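You operate a simulated robot arm through the tools that you are given. There is no shell and no other tool.

You are at the controls of a simulated robot arm. One attempt, no reset.

TASK
Home the gantry, send it where the job card says and switch its drives off.
Fine: use the jog desk; drives on first.

It is judged by the outcome, as a careful person would: the job done as asked, and still so three seconds after it is handed in. It fails if anything else is knocked over, pushed out of place, dropped, spilled or broken.

THE ROBOT
A 6-joint arm with a two-finger gripper, fixed in place. Base frame: the origin is at the foot of the arm, x ahead of it, y to its left, z up. Units: cm, degrees, N and s.
It reaches about 129.8 cm from its shoulder. Its first joint turns from -149.0 to 149.0 degrees. Payload 1.57 kg.
Tool frame: the origin (TCP) lies between the finger pads and is the grasp point; the fingertips stand 2.1 cm ahead of it; z points along the fingers, y is the line along which they close. Largest opening 7 cm; the body of the gripper starts 5 cm behind the TCP.
Orientation is that of the tool frame in the base frame, as a unit quaternion [x, y, z, w]. With the fingers straight down and closing along the base's y, the tool's x points along the base's -x, its y along +y and its z along -z.

THE INTERFACE
- The arm moves only by the tool play_rows. Its argument "commands" is a list of rows, each a list of 7 numbers: the shift along the tool's x, y, z in units of 250 mm (1.0 is 250 mm), then the turn, a rotation vector about the tool's x, y, z in units of 45 degrees (1.0 is 45 degrees), then the opening, from 0 (shut) to 1 (fully open). In form: [[tx, ty, tz, rx, ry, rz, grip], ...]. A call has 1 to 20 rows; each row is the pose to reach, as a shift and turn from the pose commanded when the call began, along the tool's axes at that moment. A call with a number of a shift or a turn outside -1 to 1 is refused whole. Each row takes 0.2 s and may step no farther than 5 cm and 8.6 degrees from the row before; otherwise, or with a gripper value out of range, the whole call is refused. Where a pose cannot be reached the arm comes as near as it can. A force on the tool above 40 N (or 10 N above the force at the start of the call, whichever is more), or a blocked arm, ends the call early, and 0.2 s more pass. The fingers move at their own pace and stop on an object; they squeeze with about 30 N. The grip force told is the motor's: it shows also when the fingers shut on nothing. Time passes only in rows, and 0.2 s behind the last, so rows that repeat a pose let the fingers close. The reply holds the time, the measured pose of the TCP, the force on the tool along the base axes, the opening and the grip force, in the units named above and with some noise, with the torque about the TCP (base axes, N m) and any sound that the robot's microphone picked up.
- Cameras (640 x 400 px; columns grow to the right, rows downward): "scene" is fixed at [40.06, 65.11, 160.44]; the picture's right is [0.44, 0.90, 0.00], its down [0.76, -0.37, -0.53] and it looks along [-0.48, 0.23, -0.85] (base axes); focal length 354 px, centre (320, 200). "wrist" rides on the gripper at [7.9, 0.4, -8.1] in the tool frame; the picture's right is [-0.05, 1.00, 0.00], its down [-0.67, -0.04, -0.75] and it looks along [-0.74, -0.04, 0.67] (tool axes); focal length 256 px, centre (320, 200). There is no depth. A picture from a camera that has moved, and an enlarged one, comes with that camera's place and axes in the base frame and with its lens.
- camera(camera): a new picture of that camera. The clock stands still meanwhile.
- slide_trunk(by): slides the trunk up (or, below 0, down) by that many cm; the arm rides with it, the base frame stays. It gives what a move gives, with no picture.
- enlarge(camera, box): a new picture of the part [left, top, right, bottom] of that camera's present view, enlarged. The clock stands still meanwhile.
- hand_in(): hands the job in; it is judged then, once.

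Places have to be worked out from the pictures, the camera data and where the tool is seen. Open the gripper and draw the arm clear of the work before you hand the job in, unless the task says otherwise.

The tools are called after "Call:" as a command line: name --pt "numbers of a row" for each row, then --argument value for the rest, lists and objects as JSON in quotes. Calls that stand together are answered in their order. play_rows: Moves the arm, as the interface text tells. Its arguments: {"type":"object","properties":{"commands":{"type":"array"}},"required":["commands"]} The other tools are called the same way: slide_trunk (by) slides the trunk up or down; camera (camera) takes a picture; enlarge (camera, box) takes an enlarged picture of a part of a camera's view; hand_in () hands the job in.

At the start:

```text
clock: 0.0
position: [8.52, 75.31, 120.06]
ee_rot: [0.0, 1.0, 0.0, -0.001]
force: [-0.3, 0.2, 0.2]
ft_torque: [-0.02, 0.02, 0.0]
finger_gap: 6.98
grasp_force: 0.1
trunk travel left (down, up): [-88.2, 8.8]
```

scene: 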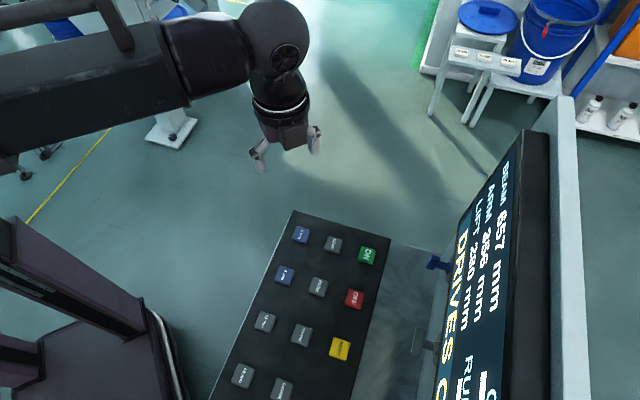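
wrist: 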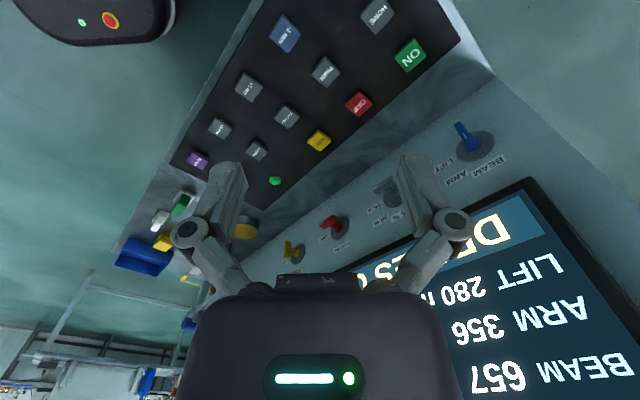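

I'll start by looking closer at the desk and display from both cameras before moving.

Call:
enlarge --camera "scene" --box '[200, 200, 400, 400]'

Call:
enlarge --camera "scene" --box '[400, 130, 640, 400]'

Call:
enlarge --camera "wrist" --box '[160, 0, 480, 200]'

Call:
enlarge --camera "wrist" --box '[220, 100, 640, 400]'

```text
2.00 times, centred on (300, 300) of scene
camera zoom: at [40.06, 65.11, 160.44], right [0.44, 0.9, 0.0], down [0.76, -0.37, -0.53], along [-0.48, 0.23, -0.85], focal length 709 px, centre (360, 0)
```

zoom: 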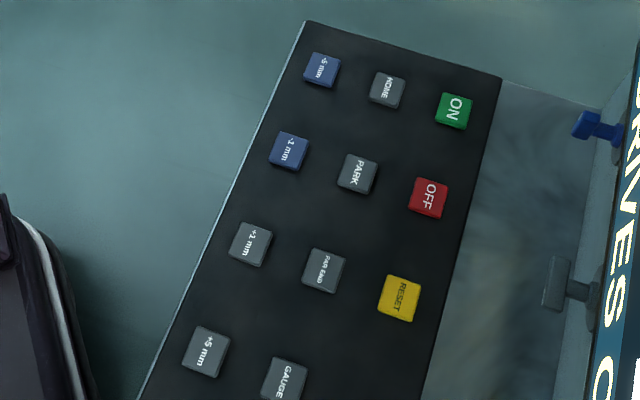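

```text
1.48 times, centred on (520, 265) of scene
camera zoom: at [40.06, 65.11, 160.44], right [0.44, 0.9, 0.0], down [0.76, -0.37, -0.53], along [-0.48, 0.23, -0.85], focal length 525 px, centre (24, 104)
```

zoom: 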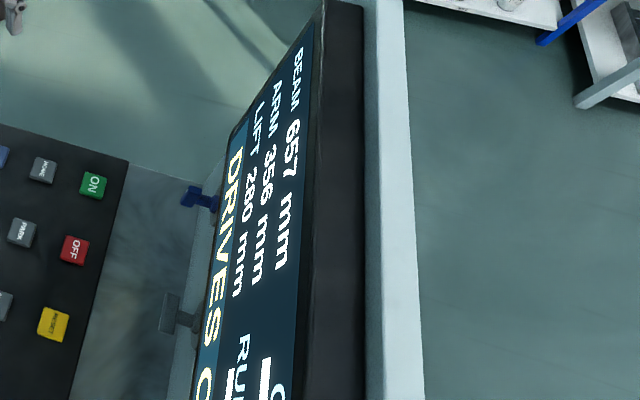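

```text
2.00 times, centred on (320, 100) of wrist
camera zoom: at [0.56, 75.7, 128.17], right [0.05, 1.0, 0.0], down [0.67, -0.04, 0.75], along [0.74, -0.04, -0.67], focal length 512 px, centre (320, 400)
```

zoom: 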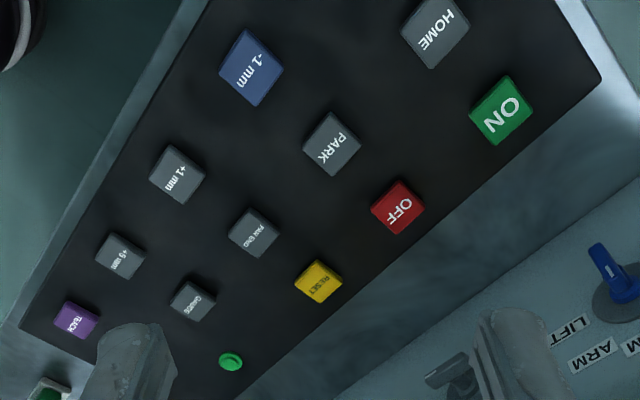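

```text
1.33 times, centred on (430, 250) of wrist
camera zoom: at [0.56, 75.7, 128.17], right [0.05, 1.0, 0.0], down [0.67, -0.04, 0.75], along [0.74, -0.04, -0.67], focal length 341 px, centre (173, 133)
```

zoom: 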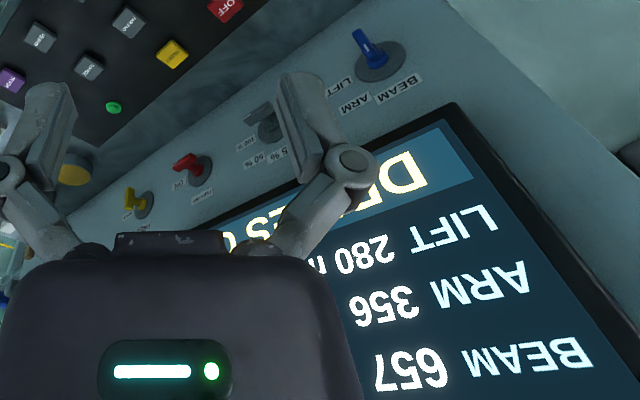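

The desk stands roughly diagonal, with buttons near (15–25, 80–89, 85), and the selectors and display are behind them. I'll look at more detail for the job card and selectors.

Call:
enlarge --camera "wrist" --box '[100, 140, 340, 290]'

Call:
enlarge --camera "wrist" --box '[0, 250, 240, 400]'

Call:
enlarge --camera "scene" --box '[420, 0, 640, 140]'

Call:
enlarge --camera "wrist" --box '[400, 100, 540, 200]'

```text
2.67 times, centred on (220, 215) of wrist
camera zoom: at [0.56, 75.7, 128.17], right [0.05, 1.0, 0.0], down [0.67, -0.04, 0.75], along [0.74, -0.04, -0.67], focal length 683 px, centre (587, 160)
```

zoom: 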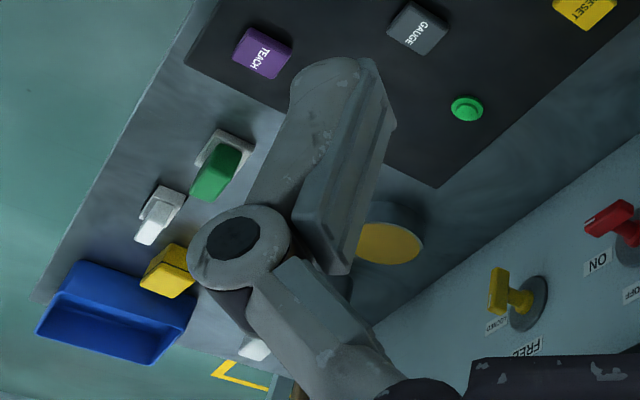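

```text
2.67 times, centred on (120, 325) of wrist
camera zoom: at [0.56, 75.7, 128.17], right [0.05, 1.0, 0.0], down [0.67, -0.04, 0.75], along [0.74, -0.04, -0.67], focal length 683 px, centre (853, -133)
```

zoom: 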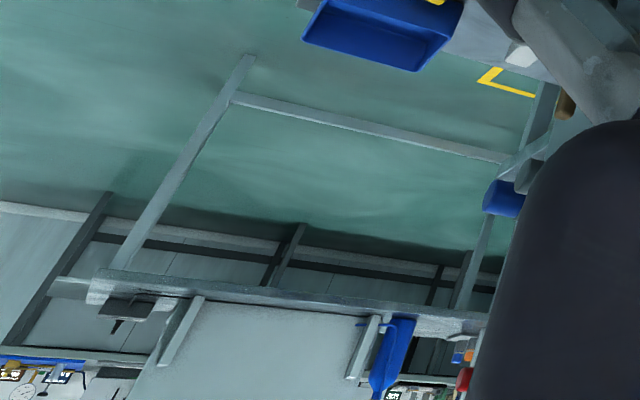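

```text
2.86 times, centred on (530, 70) of scene
camera zoom: at [40.06, 65.11, 160.44], right [0.44, 0.9, 0.0], down [0.76, -0.37, -0.53], along [-0.48, 0.23, -0.85], focal length 1012 px, centre (-280, 571)
```

zoom: 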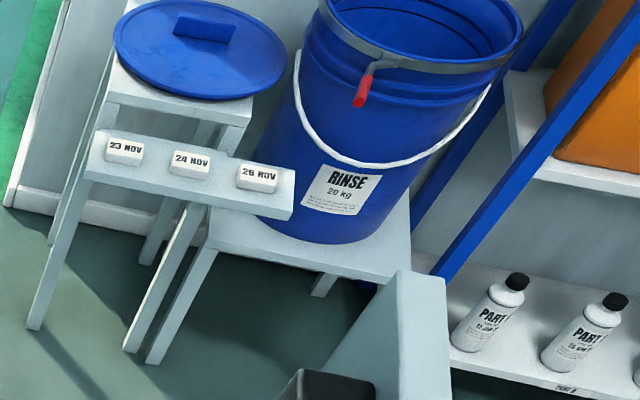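

```text
4.00 times, centred on (470, 150) of wrist
camera zoom: at [0.56, 75.7, 128.17], right [0.05, 1.0, 0.0], down [0.67, -0.04, 0.75], along [0.74, -0.04, -0.67], focal length 1024 px, centre (-280, 400)
```

zoom: 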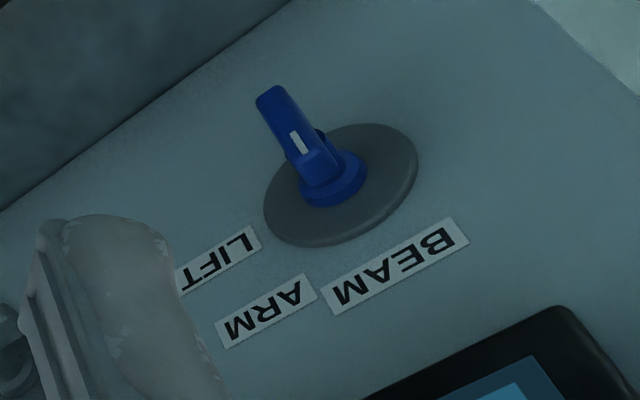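

The selectors have lever handles, and I don't see the job card yet. I'll yaw the tool 45° so the wrist camera faces the console squarely, and back off for an overview.

Call:
play_rows --pt "0.05 -0.06 -0.03 0 0 -0.15 1" --pt "0.1 -0.12 -0.06 0 0 -0.3 1" --pt "0.15 -0.18 -0.09 0 0 -0.45 1" --pt "0.2 -0.24 -0.12 0 0 -0.6 1" --pt "0.25 -0.3 -0.15 0 0 -0.75 1" --pt "0.3 -0.36 -0.18 0 0 -0.9 1" --pt "0.34 -0.41 -0.2 0 0 -1.0 1" --pt "0.34 -0.41 -0.2 0 0 -1.0 1"

Call:
camera --camera "wrist"

Call:
camera --camera "scene"

```text
clock: 1.8
position: [-0.31, 64.9, 120.07]
ee_rot: [-0.383, 0.924, -0.001, 0.0]
force: [0.4, -0.8, 0.5]
ft_torque: [0.0, 0.02, -0.01]
finger_gap: 7.01
grasp_force: 0.1
out of reach, approached as far as the arm can: row 1, 2, 3, 4, 5, 6, 7, 8
trunk travel left (down, up): [-88.2, 8.8]
```

```text
taken
camera wrist: at [-6.2, 59.71, 128.16], right [-0.67, 0.74, 0.0], down [0.5, 0.45, 0.74], along [0.55, 0.5, -0.67], focal length 256 px, centre (320, 200)
```

wrist: 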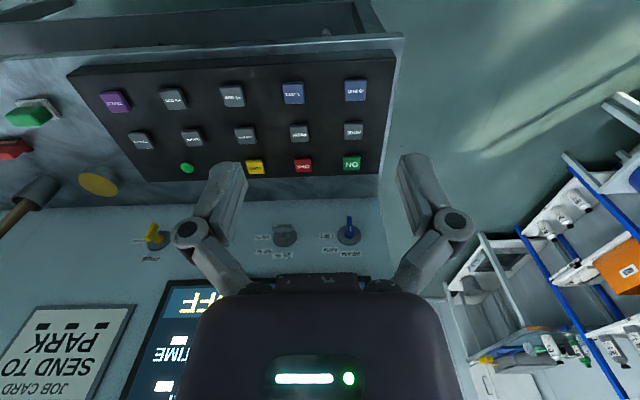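

```text
taken
```

scene: 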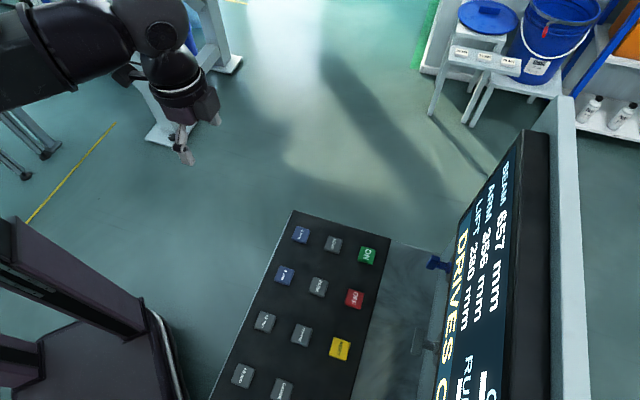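

The job card is at the console's left end, on the back panel ("SEND TO PARK …"). I'll enlarge it and the other parts.

Call:
enlarge --camera "wrist" --box '[0, 290, 200, 400]'

Call:
enlarge --camera "wrist" --box '[60, 40, 410, 200]'

Call:
enlarge --camera "wrist" --box '[100, 190, 400, 290]'

Call:
enlarge --camera "wrist" --box '[0, 80, 200, 240]'

```text
3.20 times, centred on (100, 345) of wrist
camera zoom: at [-6.2, 59.71, 128.16], right [-0.67, 0.74, 0.0], down [0.5, 0.45, 0.74], along [0.55, 0.5, -0.67], focal length 819 px, centre (1024, -264)
```

zoom: 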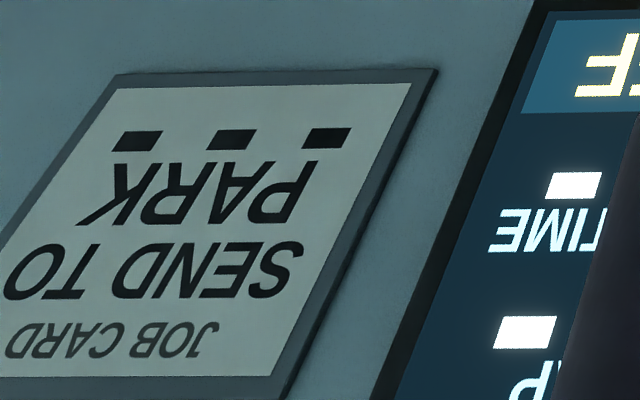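

```text
1.83 times, centred on (235, 120) of wrist
camera zoom: at [-6.2, 59.71, 128.16], right [-0.67, 0.74, 0.0], down [0.5, 0.45, 0.74], along [0.55, 0.5, -0.67], focal length 468 px, centre (475, 346)
```

zoom: 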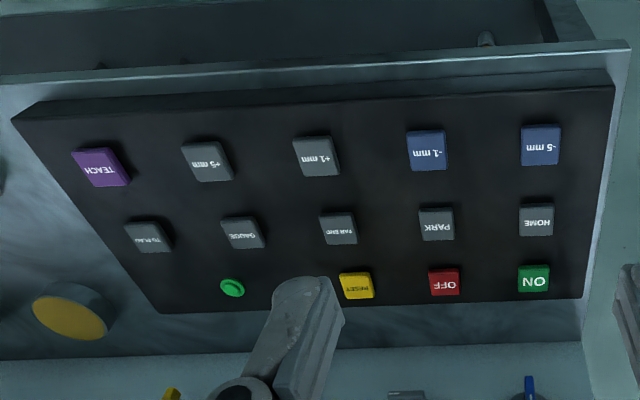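

```text
2.13 times, centred on (250, 240) of wrist
camera zoom: at [-6.2, 59.71, 128.16], right [-0.67, 0.74, 0.0], down [0.5, 0.45, 0.74], along [0.55, 0.5, -0.67], focal length 546 px, centre (469, 115)
```

zoom: 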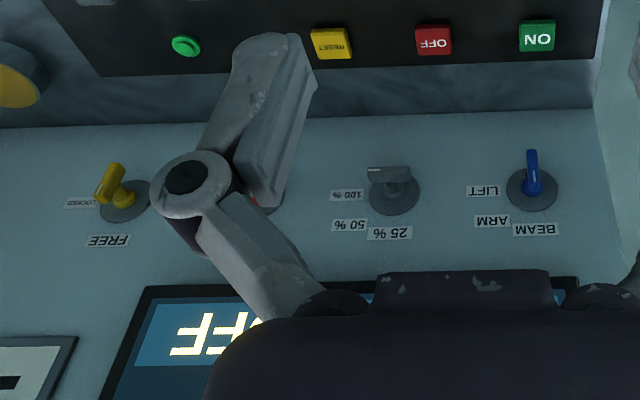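

```text
2.50 times, centred on (100, 160) of wrist
camera zoom: at [-6.2, 59.71, 128.16], right [-0.67, 0.74, 0.0], down [0.5, 0.45, 0.74], along [0.55, 0.5, -0.67], focal length 640 px, centre (870, 300)
```

zoom: 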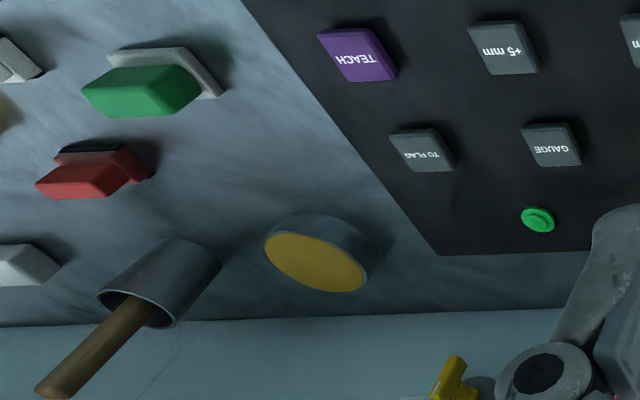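

The card reads "SEND TO PARK". The selectors (BEAM/ARM/LIFT, 25/50/100 %, a red ON/OFF one, FREE/LOCKED) and the display are partly hidden by the gripper, so I'll pitch the camera up to read them.

Call:
play_rows --pt "0 0 0 0 -0.16 0 1" --pt "0 0 0 0 -0.32 0 1" --pt "0 0 0 0 -0.48 0 1" --pt "0 0 0 0 -0.64 0 1" --pt "0 0 0 0 -0.8 0 1" --pt "0 0 0 0 -0.8 0 1"

Call:
camera --camera "wrist"

```text
clock: 3.2
position: [0.12, 64.85, 123.63]
ee_rot: [-0.364, 0.878, 0.118, 0.286]
force: [0.2, 0.4, -0.5]
ft_torque: [0.01, 0.01, -0.01]
finger_gap: 6.99
grasp_force: 0.0
out of reach, approached as far as the arm can: row 2, 3, 4, 5, 6
trunk travel left (down, up): [-88.2, 8.8]
```

```text
taken
camera wrist: at [-8.18, 57.33, 125.5], right [-0.68, 0.74, 0.03], down [0.1, 0.05, 0.99], along [0.73, 0.67, -0.1], focal length 256 px, centre (320, 200)
```

wrist: 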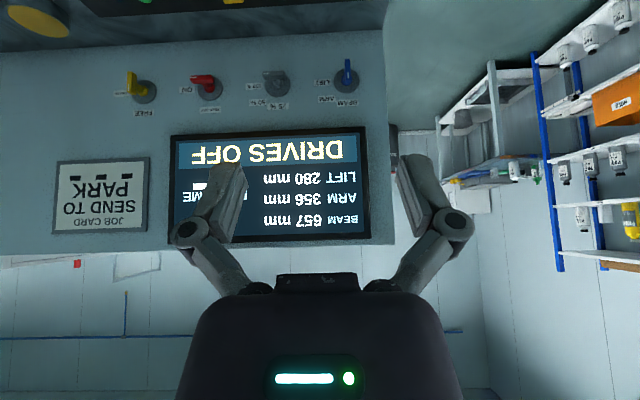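

Now the display is in view; I'll enlarge it and the selectors.

Call:
enlarge --camera "wrist" --box '[150, 120, 390, 250]'

Call:
enlarge --camera "wrist" --box '[100, 50, 250, 130]'

Call:
enlarge --camera "wrist" --box '[230, 50, 380, 130]'

Call:
enlarge --camera "wrist" --box '[40, 150, 160, 240]'

```text
2.67 times, centred on (270, 185) of wrist
camera zoom: at [-8.18, 57.33, 125.5], right [-0.68, 0.74, 0.03], down [0.1, 0.05, 0.99], along [0.73, 0.67, -0.1], focal length 683 px, centre (453, 240)
```

zoom: 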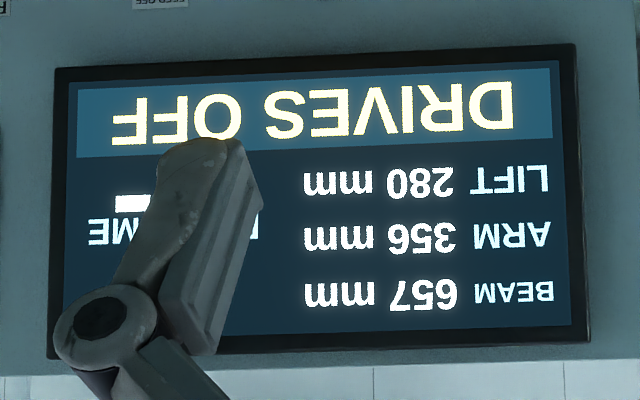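

```text
4.27 times, centred on (175, 90) of wrist
camera zoom: at [-8.18, 57.33, 125.5], right [-0.68, 0.74, 0.03], down [0.1, 0.05, 0.99], along [0.73, 0.67, -0.1], focal length 1092 px, centre (939, 669)
```

zoom: 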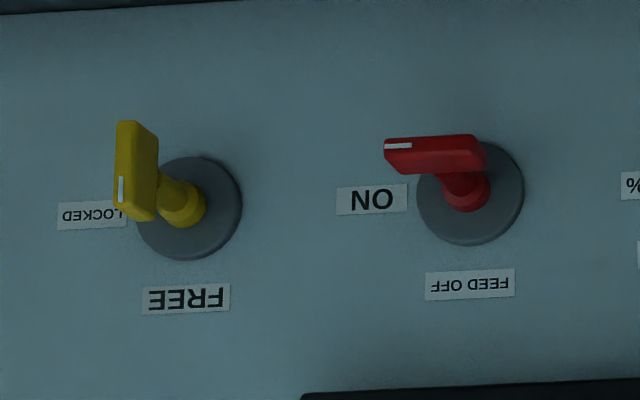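

```text
4.27 times, centred on (305, 90) of wrist
camera zoom: at [-8.18, 57.33, 125.5], right [-0.68, 0.74, 0.03], down [0.1, 0.05, 0.99], along [0.73, 0.67, -0.1], focal length 1092 px, centre (384, 669)
```

zoom: 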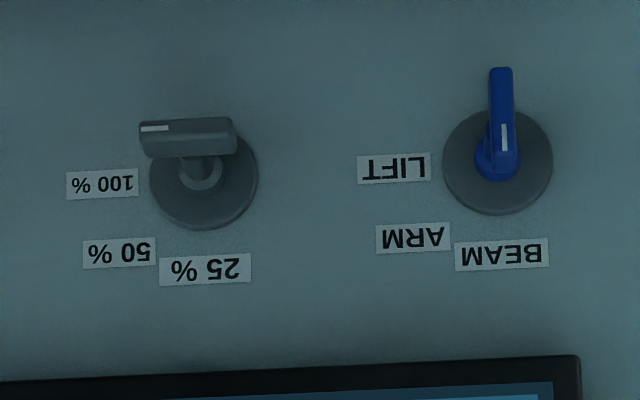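

```text
4.44 times, centred on (100, 195) of wrist
camera zoom: at [-8.18, 57.33, 125.5], right [-0.68, 0.74, 0.03], down [0.1, 0.05, 0.99], along [0.73, 0.67, -0.1], focal length 1138 px, centre (1298, 222)
```

zoom: 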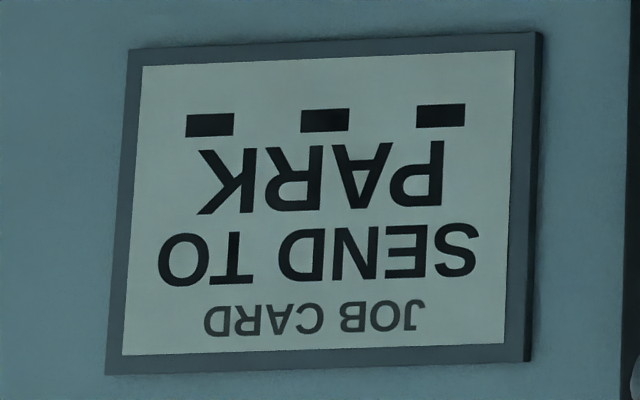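

The selectors read BEAM, 100 %, FEED ON and FREE, and the display shows DRIVES OFF. The job card says PARK. I'll bring the tool back upright, close the fingers and lower slightly before going over to the ON button (about 15.6, 88.9, 85).

Call:
play_rows --pt "0.04 0 0.054 0 0.133 0 0.5" --pt "0.08 0 0.108 0 0.267 0 0" --pt "0.118 0 0.162 0 0.4 0 0" --pt "0.157 0 0.216 0 0.533 0 0" --pt "0.196 0 0.27 0 0.667 0 0" --pt "0.235 0 0.324 0 0.8 0 0" --pt "0.235 0 0.324 0 0.8 0 0"

Call:
camera --camera "wrist"

```text
clock: 4.8
position: [-0.15, 64.78, 120.06]
ee_rot: [-0.383, 0.924, -0.001, 0.0]
force: [-0.7, 0.1, 0.7]
ft_torque: [0.01, -0.01, 0.01]
finger_gap: 0.0
grasp_force: 28.5
out of reach, approached as far as the arm can: row 1, 2, 3, 4, 5, 6, 7
trunk travel left (down, up): [-88.2, 8.8]
```

```text
taken
camera wrist: at [-6.07, 59.53, 128.19], right [-0.67, 0.74, 0.0], down [0.5, 0.45, 0.74], along [0.55, 0.5, -0.67], focal length 256 px, centre (320, 200)
```

wrist: 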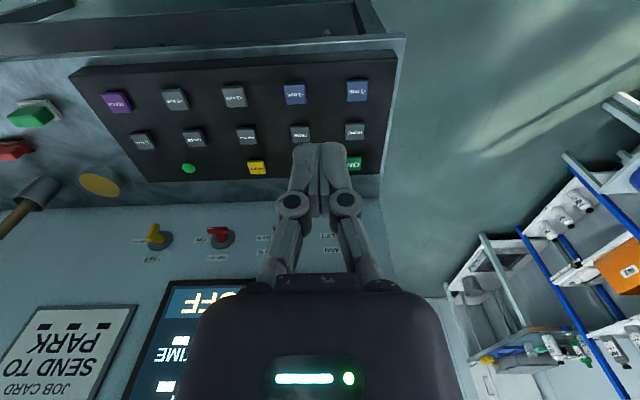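

The arm stays at z ≈ 120.06 whether I command up or down, so height must come from the trunk slide. I'll move horizontally toward ON, putting the commanded height back to 120.

Call:
play_rows --pt "-0.1 0.03 -0.05 0 0 0 0" --pt "-0.2 0.06 -0.1 0 0 0 0" --pt "-0.3 0.09 -0.15 0 0 0 0" --pt "-0.4 0.12 -0.2 0 0 0 0" --pt "-0.5 0.15 -0.2 0 0 0 0" --pt "-0.6 0.18 -0.2 0 0 0 0" --pt "-0.6 0.18 -0.2 0 0 0 0"

Call:
camera --camera "wrist"

Call:
camera --camera "scene"

```text
clock: 6.4
position: [8.0, 78.53, 120.17]
ee_rot: [-0.383, 0.924, 0.0, 0.0]
force: [-0.2, -0.1, 0.0]
ft_torque: [0.04, -0.03, -0.01]
finger_gap: 0.0
grasp_force: 28.3
out of reach, approached as far as the arm can: row 1, 2, 3, 4, 5, 6, 7
trunk travel left (down, up): [-88.2, 8.8]
```

```text
taken
camera wrist: at [2.01, 73.28, 128.19], right [-0.67, 0.74, 0.0], down [0.5, 0.45, 0.75], along [0.55, 0.5, -0.67], focal length 256 px, centre (320, 200)
```

wrist: 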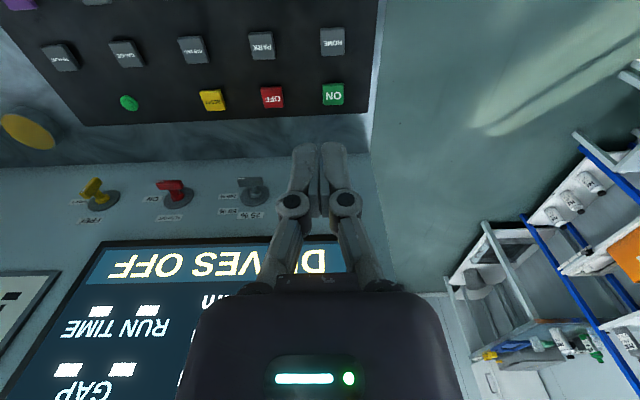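

```text
taken
```

scene: 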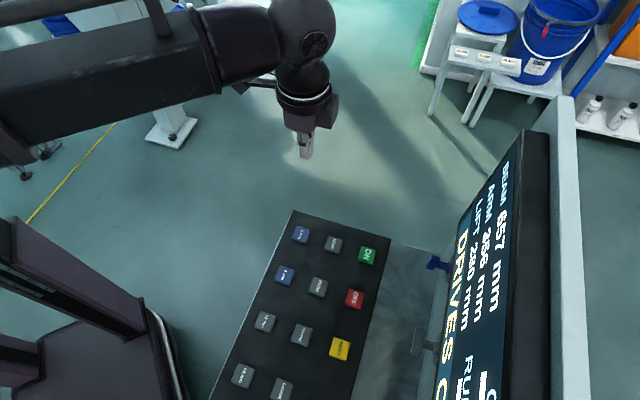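

The display also shows RUN TIME -- and GAP --, so the blocks on the card are just dashes. ON computes again to about (15.6, 88.8, 85), so I'll move above it at this height.

Call:
play_rows --pt "-0.13 0.02 0 0 0 0 0" --pt "-0.26 0.04 0 0 0 0 0" --pt "-0.39 0.06 0 0 0 0 0" --pt "-0.509 0.079 0 0 0 0 0" --pt "-0.509 0.079 0 0 0 0 0"

Call:
camera --camera "wrist"

Call:
camera --camera "scene"

```text
clock: 7.6
position: [15.7, 88.81, 120.0]
ee_rot: [-0.383, 0.924, -0.001, 0.0]
force: [0.1, 1.0, -0.6]
ft_torque: [0.01, 0.07, -0.01]
finger_gap: 0.01
grasp_force: 28.4
trunk travel left (down, up): [-88.2, 8.8]
```

```text
taken
camera wrist: at [9.72, 83.67, 128.19], right [-0.67, 0.74, 0.0], down [0.5, 0.45, 0.75], along [0.55, 0.5, -0.67], focal length 256 px, centre (320, 200)
```

wrist: 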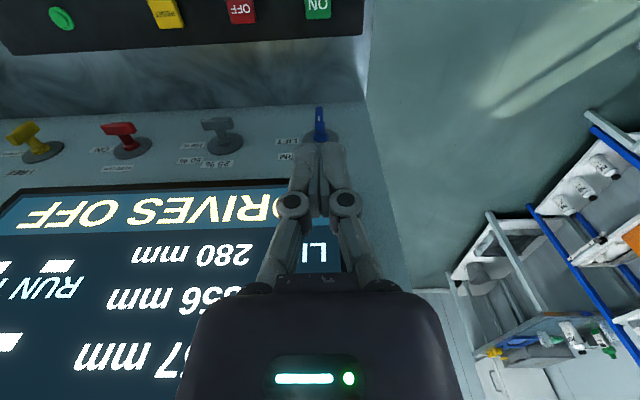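

```text
taken
```

scene: 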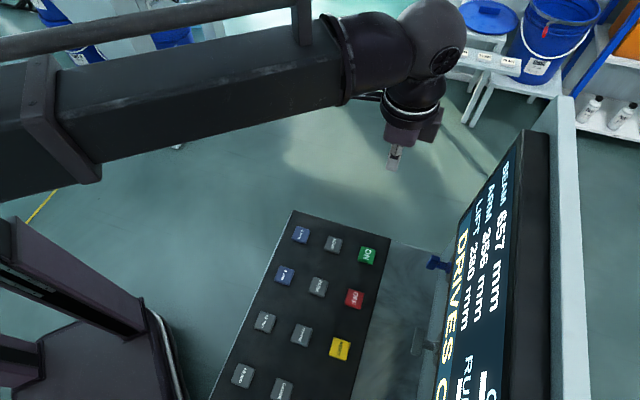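

TCP is directly over ON (the button projects right below the fingers). I'll lower the trunk 25 cm first and check.

Call:
slide_trunk --by -25

Call:
camera --camera "wrist"

Call:
camera --camera "scene"

```text
clock: 10.2
position: [15.64, 88.95, 95.12]
ee_rot: [-0.383, 0.924, 0.0, 0.0]
force: [0.0, -0.9, 1.4]
ft_torque: [-0.03, 0.01, 0.01]
finger_gap: 0.02
grasp_force: 28.2
trunk travel left (down, up): [-63.2, 33.8]
```

```text
taken
camera wrist: at [9.73, 83.69, 103.18], right [-0.67, 0.74, 0.0], down [0.5, 0.45, 0.74], along [0.55, 0.5, -0.67], focal length 256 px, centre (320, 200)
```

wrist: 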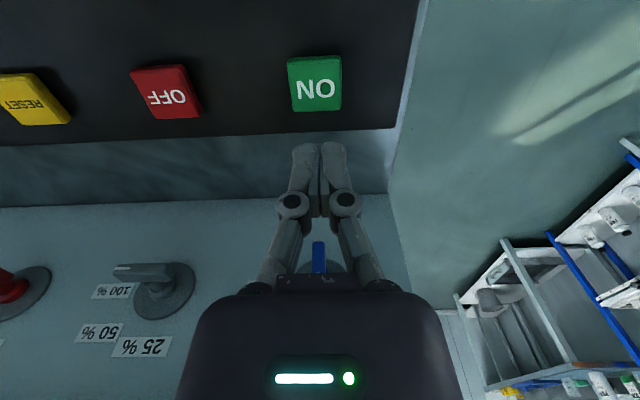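

```text
taken
```

scene: 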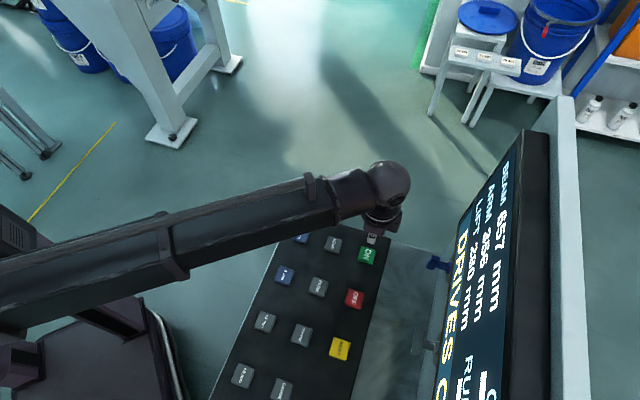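

Alignment with ON looks right (it projects at about (316, 82), as expected). I'll lower in decreasing steps and watch the force.

Call:
slide_trunk --by -6

Call:
camera --camera "wrist"

```text
clock: 11.2
position: [15.76, 88.89, 89.02]
ee_rot: [-0.382, 0.924, 0.0, -0.001]
force: [0.6, -0.7, -0.2]
ft_torque: [0.0, 0.03, 0.02]
finger_gap: 0.01
grasp_force: 28.5
trunk travel left (down, up): [-57.2, 39.8]
```

```text
taken
camera wrist: at [9.73, 83.69, 97.18], right [-0.67, 0.74, 0.0], down [0.5, 0.45, 0.75], along [0.55, 0.5, -0.67], focal length 256 px, centre (320, 200)
```

wrist: 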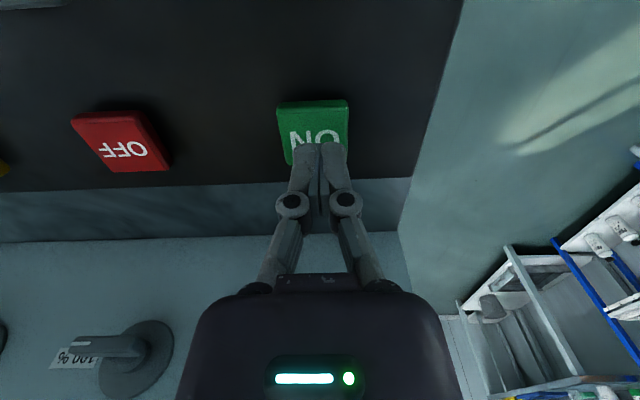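

Tip is ~2 cm above the ON button. Next, 1 cm steps down.

Call:
slide_trunk --by -1.2

```text
clock: 11.8
position: [15.65, 89.05, 87.89]
ee_rot: [-0.383, 0.924, 0.0, 0.001]
force: [1.1, -0.1, 0.2]
ft_torque: [0.01, 0.04, -0.01]
finger_gap: 0.0
grasp_force: 28.4
trunk travel left (down, up): [-56.0, 41.0]
```

No contact yet, so I'll continue down.

Call:
slide_trunk --by -0.6

```text
clock: 12.3
position: [15.61, 88.92, 87.31]
ee_rot: [-0.382, 0.924, 0.0, -0.001]
force: [0.3, 1.0, 3.9]
ft_torque: [0.02, -0.01, -0.06]
finger_gap: 0.58
grasp_force: 28.7
trunk travel left (down, up): [-55.4, 41.6]
heard: click
```

A click and 3.9 N: contact. I'll raise a little and check the display.

Call:
slide_trunk --by 2.5

Call:
camera --camera "scene"

Call:
enlarge --camera "scene" --box '[400, 130, 640, 400]'

Call:
camera --camera "wrist"

```text
clock: 13.0
position: [15.57, 88.99, 89.72]
ee_rot: [-0.383, 0.924, 0.0, 0.0]
force: [0.3, 0.4, 0.7]
ft_torque: [-0.03, 0.01, 0.0]
finger_gap: 0.0
grasp_force: 28.2
trunk travel left (down, up): [-57.9, 39.1]
```

```text
taken
```

scene: 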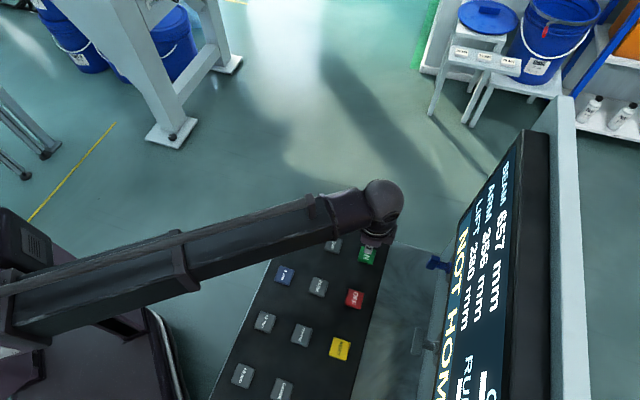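

```text
1.48 times, centred on (520, 265) of scene
camera zoom: at [40.06, 65.11, 160.44], right [0.44, 0.9, 0.0], down [0.76, -0.37, -0.53], along [-0.48, 0.23, -0.85], focal length 525 px, centre (24, 104)
```

zoom: 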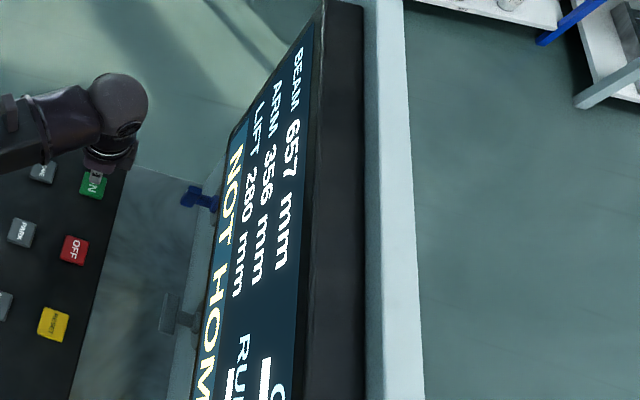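

```text
taken
camera wrist: at [9.73, 83.71, 97.86], right [-0.67, 0.74, 0.0], down [0.5, 0.45, 0.74], along [0.55, 0.5, -0.67], focal length 256 px, centre (320, 200)
```

wrist: 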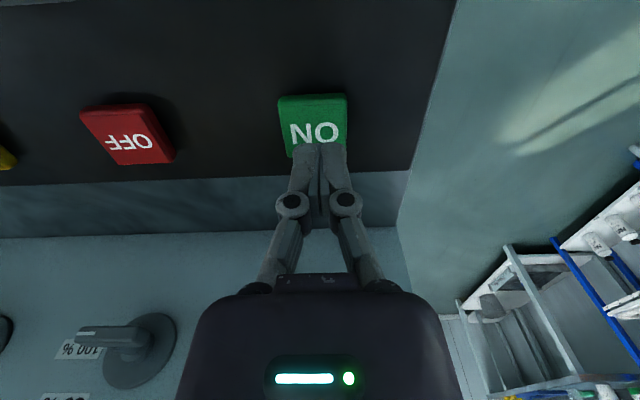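

Drives are on and the display says NOT HOMED. HOME computes to about (9.9, 83.1); I'll move 8.2 cm back toward it at this clearance.

Call:
play_rows --pt "0.11 -0.002 0 0 0 0 0" --pt "0.22 -0.004 0 0 0 0 0" --pt "0.328 -0.006 0 0 0 0 0" --pt "0.328 -0.006 0 0 0 0 0"

Call:
camera --camera "wrist"

```text
clock: 14.0
position: [9.76, 83.1, 89.82]
ee_rot: [-0.383, 0.924, 0.001, 0.0]
force: [-1.1, 0.0, -0.4]
ft_torque: [0.0, 0.02, -0.01]
finger_gap: 0.0
grasp_force: 28.6
trunk travel left (down, up): [-57.9, 39.1]
```

```text
taken
camera wrist: at [3.84, 77.89, 97.87], right [-0.67, 0.74, 0.0], down [0.5, 0.45, 0.74], along [0.55, 0.5, -0.67], focal length 256 px, centre (320, 200)
```

wrist: 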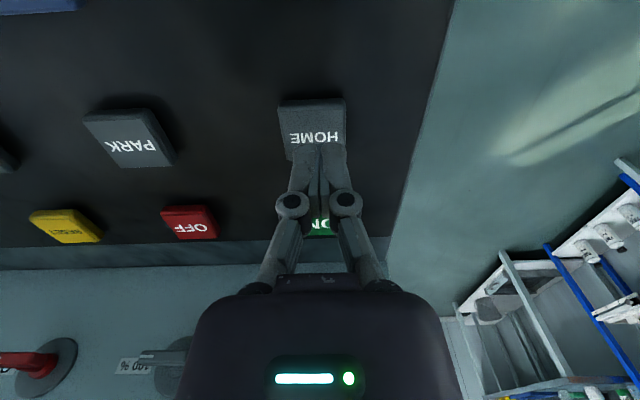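

The tip is over HOME and centred. Lowering onto it.

Call:
slide_trunk --by -1.9

Call:
slide_trunk --by -0.6

```text
clock: 14.7
position: [9.84, 83.12, 87.95]
ee_rot: [-0.382, 0.924, 0.0, 0.0]
force: [0.2, 1.0, 0.7]
ft_torque: [0.01, 0.02, -0.01]
finger_gap: 0.01
grasp_force: 28.6
trunk travel left (down, up): [-56.0, 41.0]
```

```text
clock: 15.2
position: [9.89, 83.14, 87.23]
ee_rot: [-0.383, 0.924, 0.001, 0.001]
force: [0.2, 0.7, 2.6]
ft_torque: [0.0, -0.01, -0.02]
finger_gap: 0.6
grasp_force: 28.2
trunk travel left (down, up): [-55.4, 41.6]
heard: click
```

Click heard on HOME. I'll raise and read the display.

Call:
slide_trunk --by 2.5

Call:
enlarge --camera "scene" --box '[400, 130, 640, 400]'

Call:
camera --camera "wrist"

```text
clock: 16.0
position: [9.8, 83.1, 89.84]
ee_rot: [-0.383, 0.924, -0.001, 0.0]
force: [-0.1, 0.1, -0.5]
ft_torque: [0.02, -0.01, -0.01]
finger_gap: 0.03
grasp_force: 28.7
trunk travel left (down, up): [-57.9, 39.1]
```

```text
1.48 times, centred on (520, 265) of scene
camera zoom: at [40.06, 65.11, 160.44], right [0.44, 0.9, 0.0], down [0.76, -0.37, -0.53], along [-0.48, 0.23, -0.85], focal length 525 px, centre (24, 104)
```

zoom: 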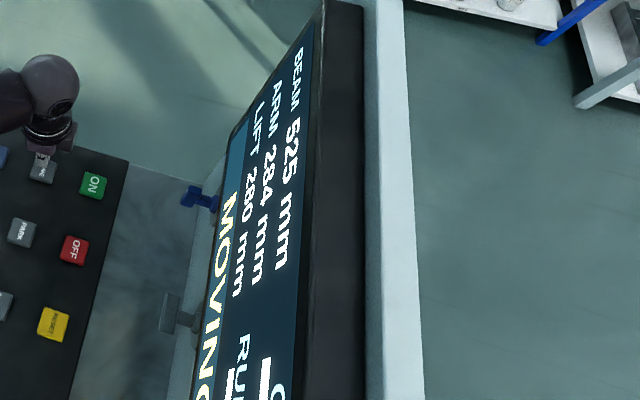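

```text
taken
camera wrist: at [3.86, 77.91, 97.86], right [-0.67, 0.74, 0.0], down [0.5, 0.45, 0.74], along [0.55, 0.5, -0.67], focal length 256 px, centre (320, 200)
```

wrist: 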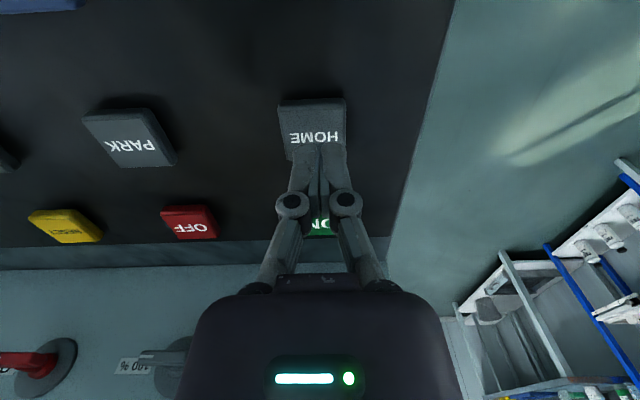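

Homing is under way (MOVING, values falling). While it runs I'll shift along to above PARK (about 17.25, 75.6), staying 2 cm clear, without pressing.

Call:
play_rows --pt "0 -0.11 0 0 0 0 0" --pt "0 -0.22 0 0 0 0 0" --pt "0 -0.33 0 0 0 0 0" --pt "0 -0.423 0 0 0 0 0" --pt "0 -0.423 0 0 0 0 0"

Call:
camera --camera "wrist"

Call:
enlarge --camera "scene" --box '[400, 130, 640, 400]'

```text
clock: 17.2
position: [17.46, 75.72, 89.72]
ee_rot: [-0.382, 0.924, 0.001, 0.0]
force: [0.2, 0.1, -0.1]
ft_torque: [-0.03, -0.01, -0.02]
finger_gap: 0.0
grasp_force: 29.0
trunk travel left (down, up): [-57.9, 39.1]
```

```text
taken
camera wrist: at [11.43, 70.44, 97.87], right [-0.67, 0.74, 0.0], down [0.5, 0.45, 0.74], along [0.55, 0.5, -0.67], focal length 256 px, centre (320, 200)
```

wrist: 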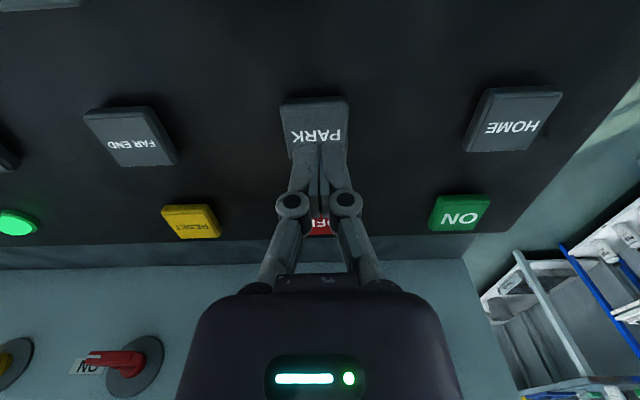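

```text
1.48 times, centred on (520, 265) of scene
camera zoom: at [40.06, 65.11, 160.44], right [0.44, 0.9, 0.0], down [0.76, -0.37, -0.53], along [-0.48, 0.23, -0.85], focal length 525 px, centre (24, 104)
```

zoom: 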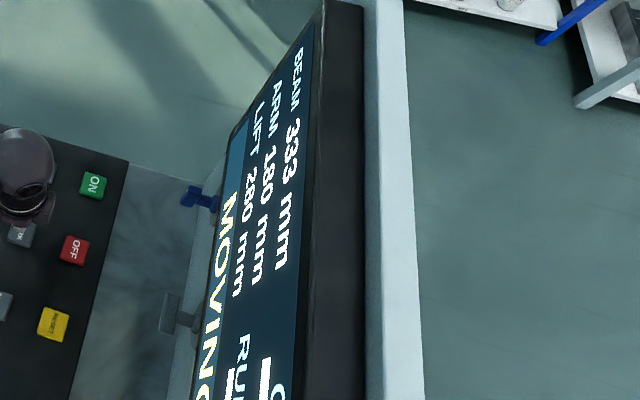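

I'm over PARK. Beam is at 333 mm falling ~160 mm/s, so I'll hold still about 3 s for homing to finish.

Call:
play_rows --pt "0 0 0 0 0 0 0" --pt "0 0 0 0 0 0 0" --pt "0 0 0 0 0 0 0" --pt "0 0 0 0 0 0 0" --pt "0 0 0 0 0 0 0" --pt "0 0 0 0 0 0 0" --pt "0 0 0 0 0 0 0" --pt "0 0 0 0 0 0 0" --pt "0 0 0 0 0 0 0" --pt "0 0 0 0 0 0 0" --pt "0 0 0 0 0 0 0" --pt "0 0 0 0 0 0 0" --pt "0 0 0 0 0 0 0" --pt "0 0 0 0 0 0 0"

Call:
enlarge --camera "scene" --box '[400, 130, 640, 400]'

```text
clock: 20.2
position: [17.28, 75.7, 89.74]
ee_rot: [-0.383, 0.924, -0.001, 0.0]
force: [-0.4, -0.8, 0.4]
ft_torque: [-0.01, 0.02, 0.02]
finger_gap: 0.01
grasp_force: 28.7
trunk travel left (down, up): [-57.9, 39.1]
```

```text
1.48 times, centred on (520, 265) of scene
camera zoom: at [40.06, 65.11, 160.44], right [0.44, 0.9, 0.0], down [0.76, -0.37, -0.53], along [-0.48, 0.23, -0.85], focal length 525 px, centre (24, 104)
```

zoom: 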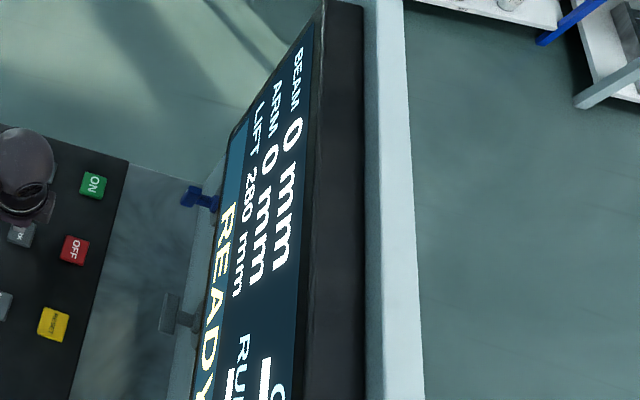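

Homed: BEAM 0, ARM 0, LIFT 280, READY. Now I'll press PARK.

Call:
slide_trunk --by -1.9

Call:
slide_trunk --by -0.6

Call:
slide_trunk --by 2.5

Call:
enlarge --camera "scene" --box '[400, 130, 640, 400]'

```text
clock: 20.8
position: [17.29, 75.66, 87.83]
ee_rot: [-0.383, 0.924, 0.0, 0.001]
force: [0.0, 0.0, 0.1]
ft_torque: [-0.03, 0.0, -0.01]
finger_gap: 0.01
grasp_force: 28.8
trunk travel left (down, up): [-56.0, 41.0]
```

```text
clock: 21.4
position: [17.38, 75.65, 87.26]
ee_rot: [-0.382, 0.924, 0.0, 0.0]
force: [0.5, 0.7, 3.1]
ft_torque: [0.02, -0.01, 0.01]
finger_gap: 0.59
grasp_force: 29.1
trunk travel left (down, up): [-55.4, 41.6]
heard: click
```

```text
clock: 22.1
position: [17.32, 75.69, 89.75]
ee_rot: [-0.383, 0.924, 0.0, 0.0]
force: [-0.1, 0.3, -0.7]
ft_torque: [0.0, 0.01, 0.0]
finger_gap: 0.0
grasp_force: 28.2
trunk travel left (down, up): [-57.9, 39.1]
```

```text
1.48 times, centred on (520, 265) of scene
camera zoom: at [40.06, 65.11, 160.44], right [0.44, 0.9, 0.0], down [0.76, -0.37, -0.53], along [-0.48, 0.23, -0.85], focal length 525 px, centre (24, 104)
```

zoom: 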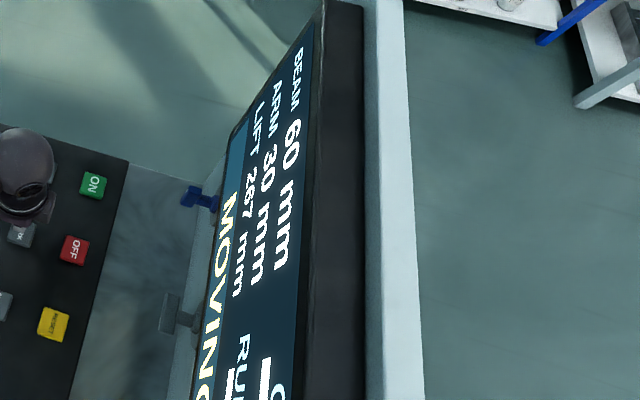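

The gantry is moving to PARK. Meanwhile I'll move above OFF (about 23.0, 81.4), not pressing until the move ends.

Call:
play_rows --pt "-0.11 0 0 0 0 0 0" --pt "-0.22 0 0 0 0 0 0" --pt "-0.322 0 0 0 0 0 0" --pt "-0.322 0 0 0 0 0 0" --pt "-0.322 0 0 0 0 0 0" --pt "-0.322 0 0 0 0 0 0" --pt "-0.322 0 0 0 0 0 0" --pt "-0.322 0 0 0 0 0 0" --pt "-0.322 0 0 0 0 0 0" --pt "-0.322 0 0 0 0 0 0"

Call:
camera --camera "wrist"

Call:
enlarge --camera "scene" --box '[400, 130, 640, 400]'

```text
clock: 24.3
position: [23.04, 81.24, 89.78]
ee_rot: [-0.382, 0.924, 0.0, 0.0]
force: [-0.4, 0.2, -0.4]
ft_torque: [-0.02, -0.01, -0.04]
finger_gap: 0.01
grasp_force: 28.3
trunk travel left (down, up): [-57.9, 39.1]
```

```text
taken
camera wrist: at [17.11, 76.02, 97.87], right [-0.67, 0.74, 0.0], down [0.5, 0.45, 0.74], along [0.55, 0.5, -0.67], focal length 256 px, centre (320, 200)
```

wrist: 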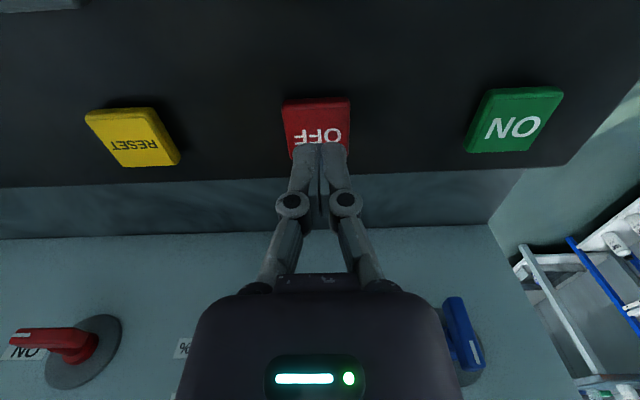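

```text
1.48 times, centred on (520, 265) of scene
camera zoom: at [40.06, 65.11, 160.44], right [0.44, 0.9, 0.0], down [0.76, -0.37, -0.53], along [-0.48, 0.23, -0.85], focal length 525 px, centre (24, 104)
```

zoom: 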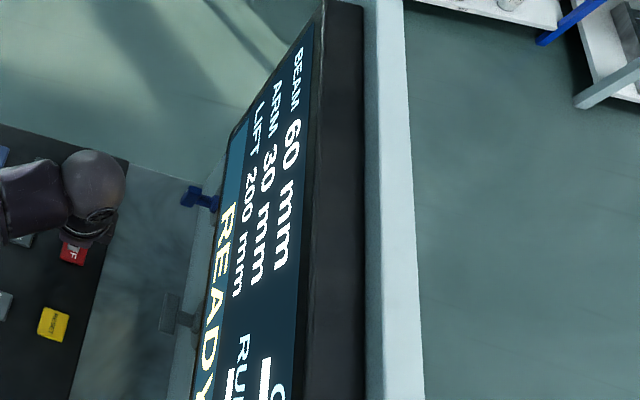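

PARK reached: BEAM 60, ARM 30, LIFT 200, READY. The finger is over OFF, so I'll press it.

Call:
slide_trunk --by -1.9

Call:
slide_trunk --by -0.6

Call:
slide_trunk --by 3

Call:
enlarge --camera "scene" --box '[400, 130, 640, 400]'

```text
clock: 24.9
position: [23.09, 81.21, 87.86]
ee_rot: [-0.383, 0.924, 0.0, 0.0]
force: [-0.1, 0.1, -0.2]
ft_torque: [-0.02, -0.03, 0.0]
finger_gap: 0.0
grasp_force: 28.8
trunk travel left (down, up): [-56.0, 41.0]
```

```text
clock: 25.5
position: [23.01, 81.27, 87.3]
ee_rot: [-0.383, 0.924, 0.0, 0.0]
force: [0.1, 0.2, 1.9]
ft_torque: [0.0, -0.01, 0.01]
finger_gap: 0.59
grasp_force: 28.3
trunk travel left (down, up): [-55.4, 41.6]
heard: click
```

```text
clock: 26.2
position: [23.1, 81.36, 90.31]
ee_rot: [-0.383, 0.924, 0.0, 0.0]
force: [0.1, -0.2, -0.1]
ft_torque: [0.0, 0.0, 0.01]
finger_gap: 0.0
grasp_force: 28.2
trunk travel left (down, up): [-58.4, 38.6]
```

```text
1.48 times, centred on (520, 265) of scene
camera zoom: at [40.06, 65.11, 160.44], right [0.44, 0.9, 0.0], down [0.76, -0.37, -0.53], along [-0.48, 0.23, -0.85], focal length 525 px, centre (24, 104)
```

zoom: 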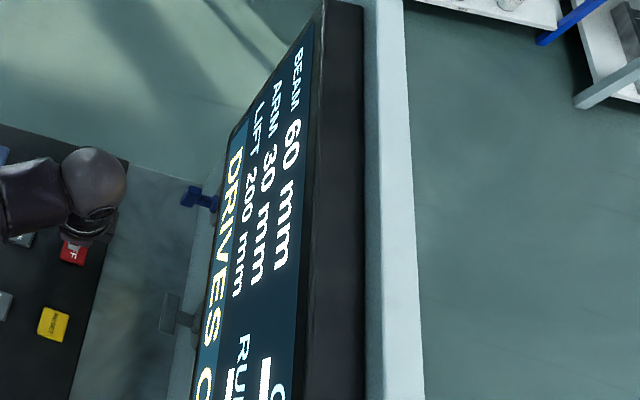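

The display shows DRIVES O(FF) with the gantry at the park position. I'll raise the trunk well clear, then open the gripper and draw back.

Call:
slide_trunk --by 30

Call:
play_rows --pt "0.12 0 0 0 0 0 0.3" --pt "0.24 0 0 0 0 0 0.6" --pt "0.36 0 0 0 0 0 1" --pt "0.48 0 0 0 0 0 1" --pt "0.6 0 0 0 0 0 1" --pt "0.72 0 0 0 0 0 1" --pt "0.84 0 0 0 0 0 1" --pt "0.96 0 0 0 0 0 1" --pt "0.96 0 0 0 0 0 1"

Call:
camera --camera "wrist"

Call:
camera --camera "scene"

```text
clock: 29.2
position: [22.99, 81.27, 120.25]
ee_rot: [-0.382, 0.924, 0.0, 0.0]
force: [-0.3, 0.7, -0.2]
ft_torque: [0.03, -0.01, 0.02]
finger_gap: 0.0
grasp_force: 28.2
trunk travel left (down, up): [-88.4, 8.6]
```

```text
clock: 31.2
position: [6.08, 64.38, 120.3]
ee_rot: [-0.383, 0.924, 0.0, 0.0]
force: [0.7, 0.1, -0.5]
ft_torque: [-0.02, 0.02, 0.03]
finger_gap: 6.99
grasp_force: 0.2
trunk travel left (down, up): [-88.4, 8.6]
```

```text
taken
camera wrist: at [0.09, 59.13, 128.35], right [-0.67, 0.74, 0.0], down [0.5, 0.45, 0.74], along [0.55, 0.5, -0.67], focal length 256 px, centre (320, 200)
```

wrist: 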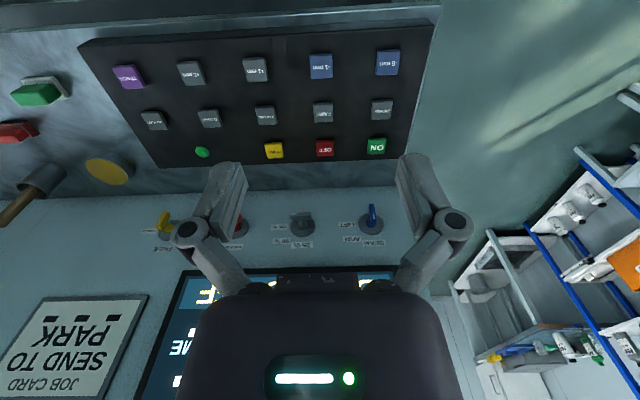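

```text
taken
```

scene: 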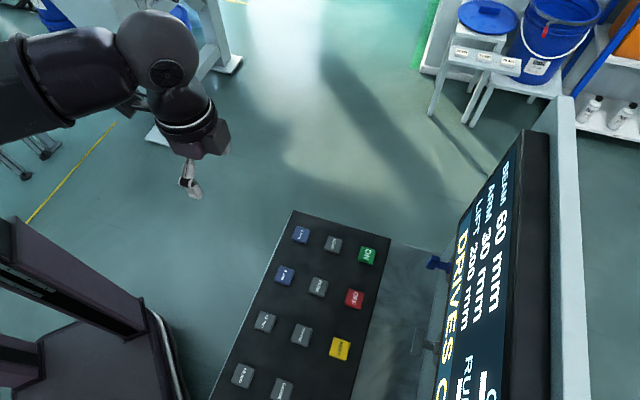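

The display still shows BEAM 60, ARM 30, LIFT 200 and DRIVES OFF. The selectors are untouched, the gripper is open and the arm is clear of the desk, so I'm handing in.

Call:
hand_in

```text
The job is handed in.
```

The gantry was homed, sent to PARK as the job card says, and its drives are switched off. I've handed the job in.

- **Drives on:** I pressed ON first, and the display changed to NOT HOMED.
- **Homing:** HOME brought BEAM and ARM to 0 mm with LIFT at 280 mm, and the display showed READY.
- **Park:** PARK moved it to BEAM 60, ARM 30 and LIFT 200 mm, and the display showed READY again.
- **Drives off:** I pressed OFF only after that move had finished. The display went back to DRIVES OFF and the position held.

The selectors on the back panel were not touched. Before hand-in I opened the gripper and drew the arm clear of the desk.
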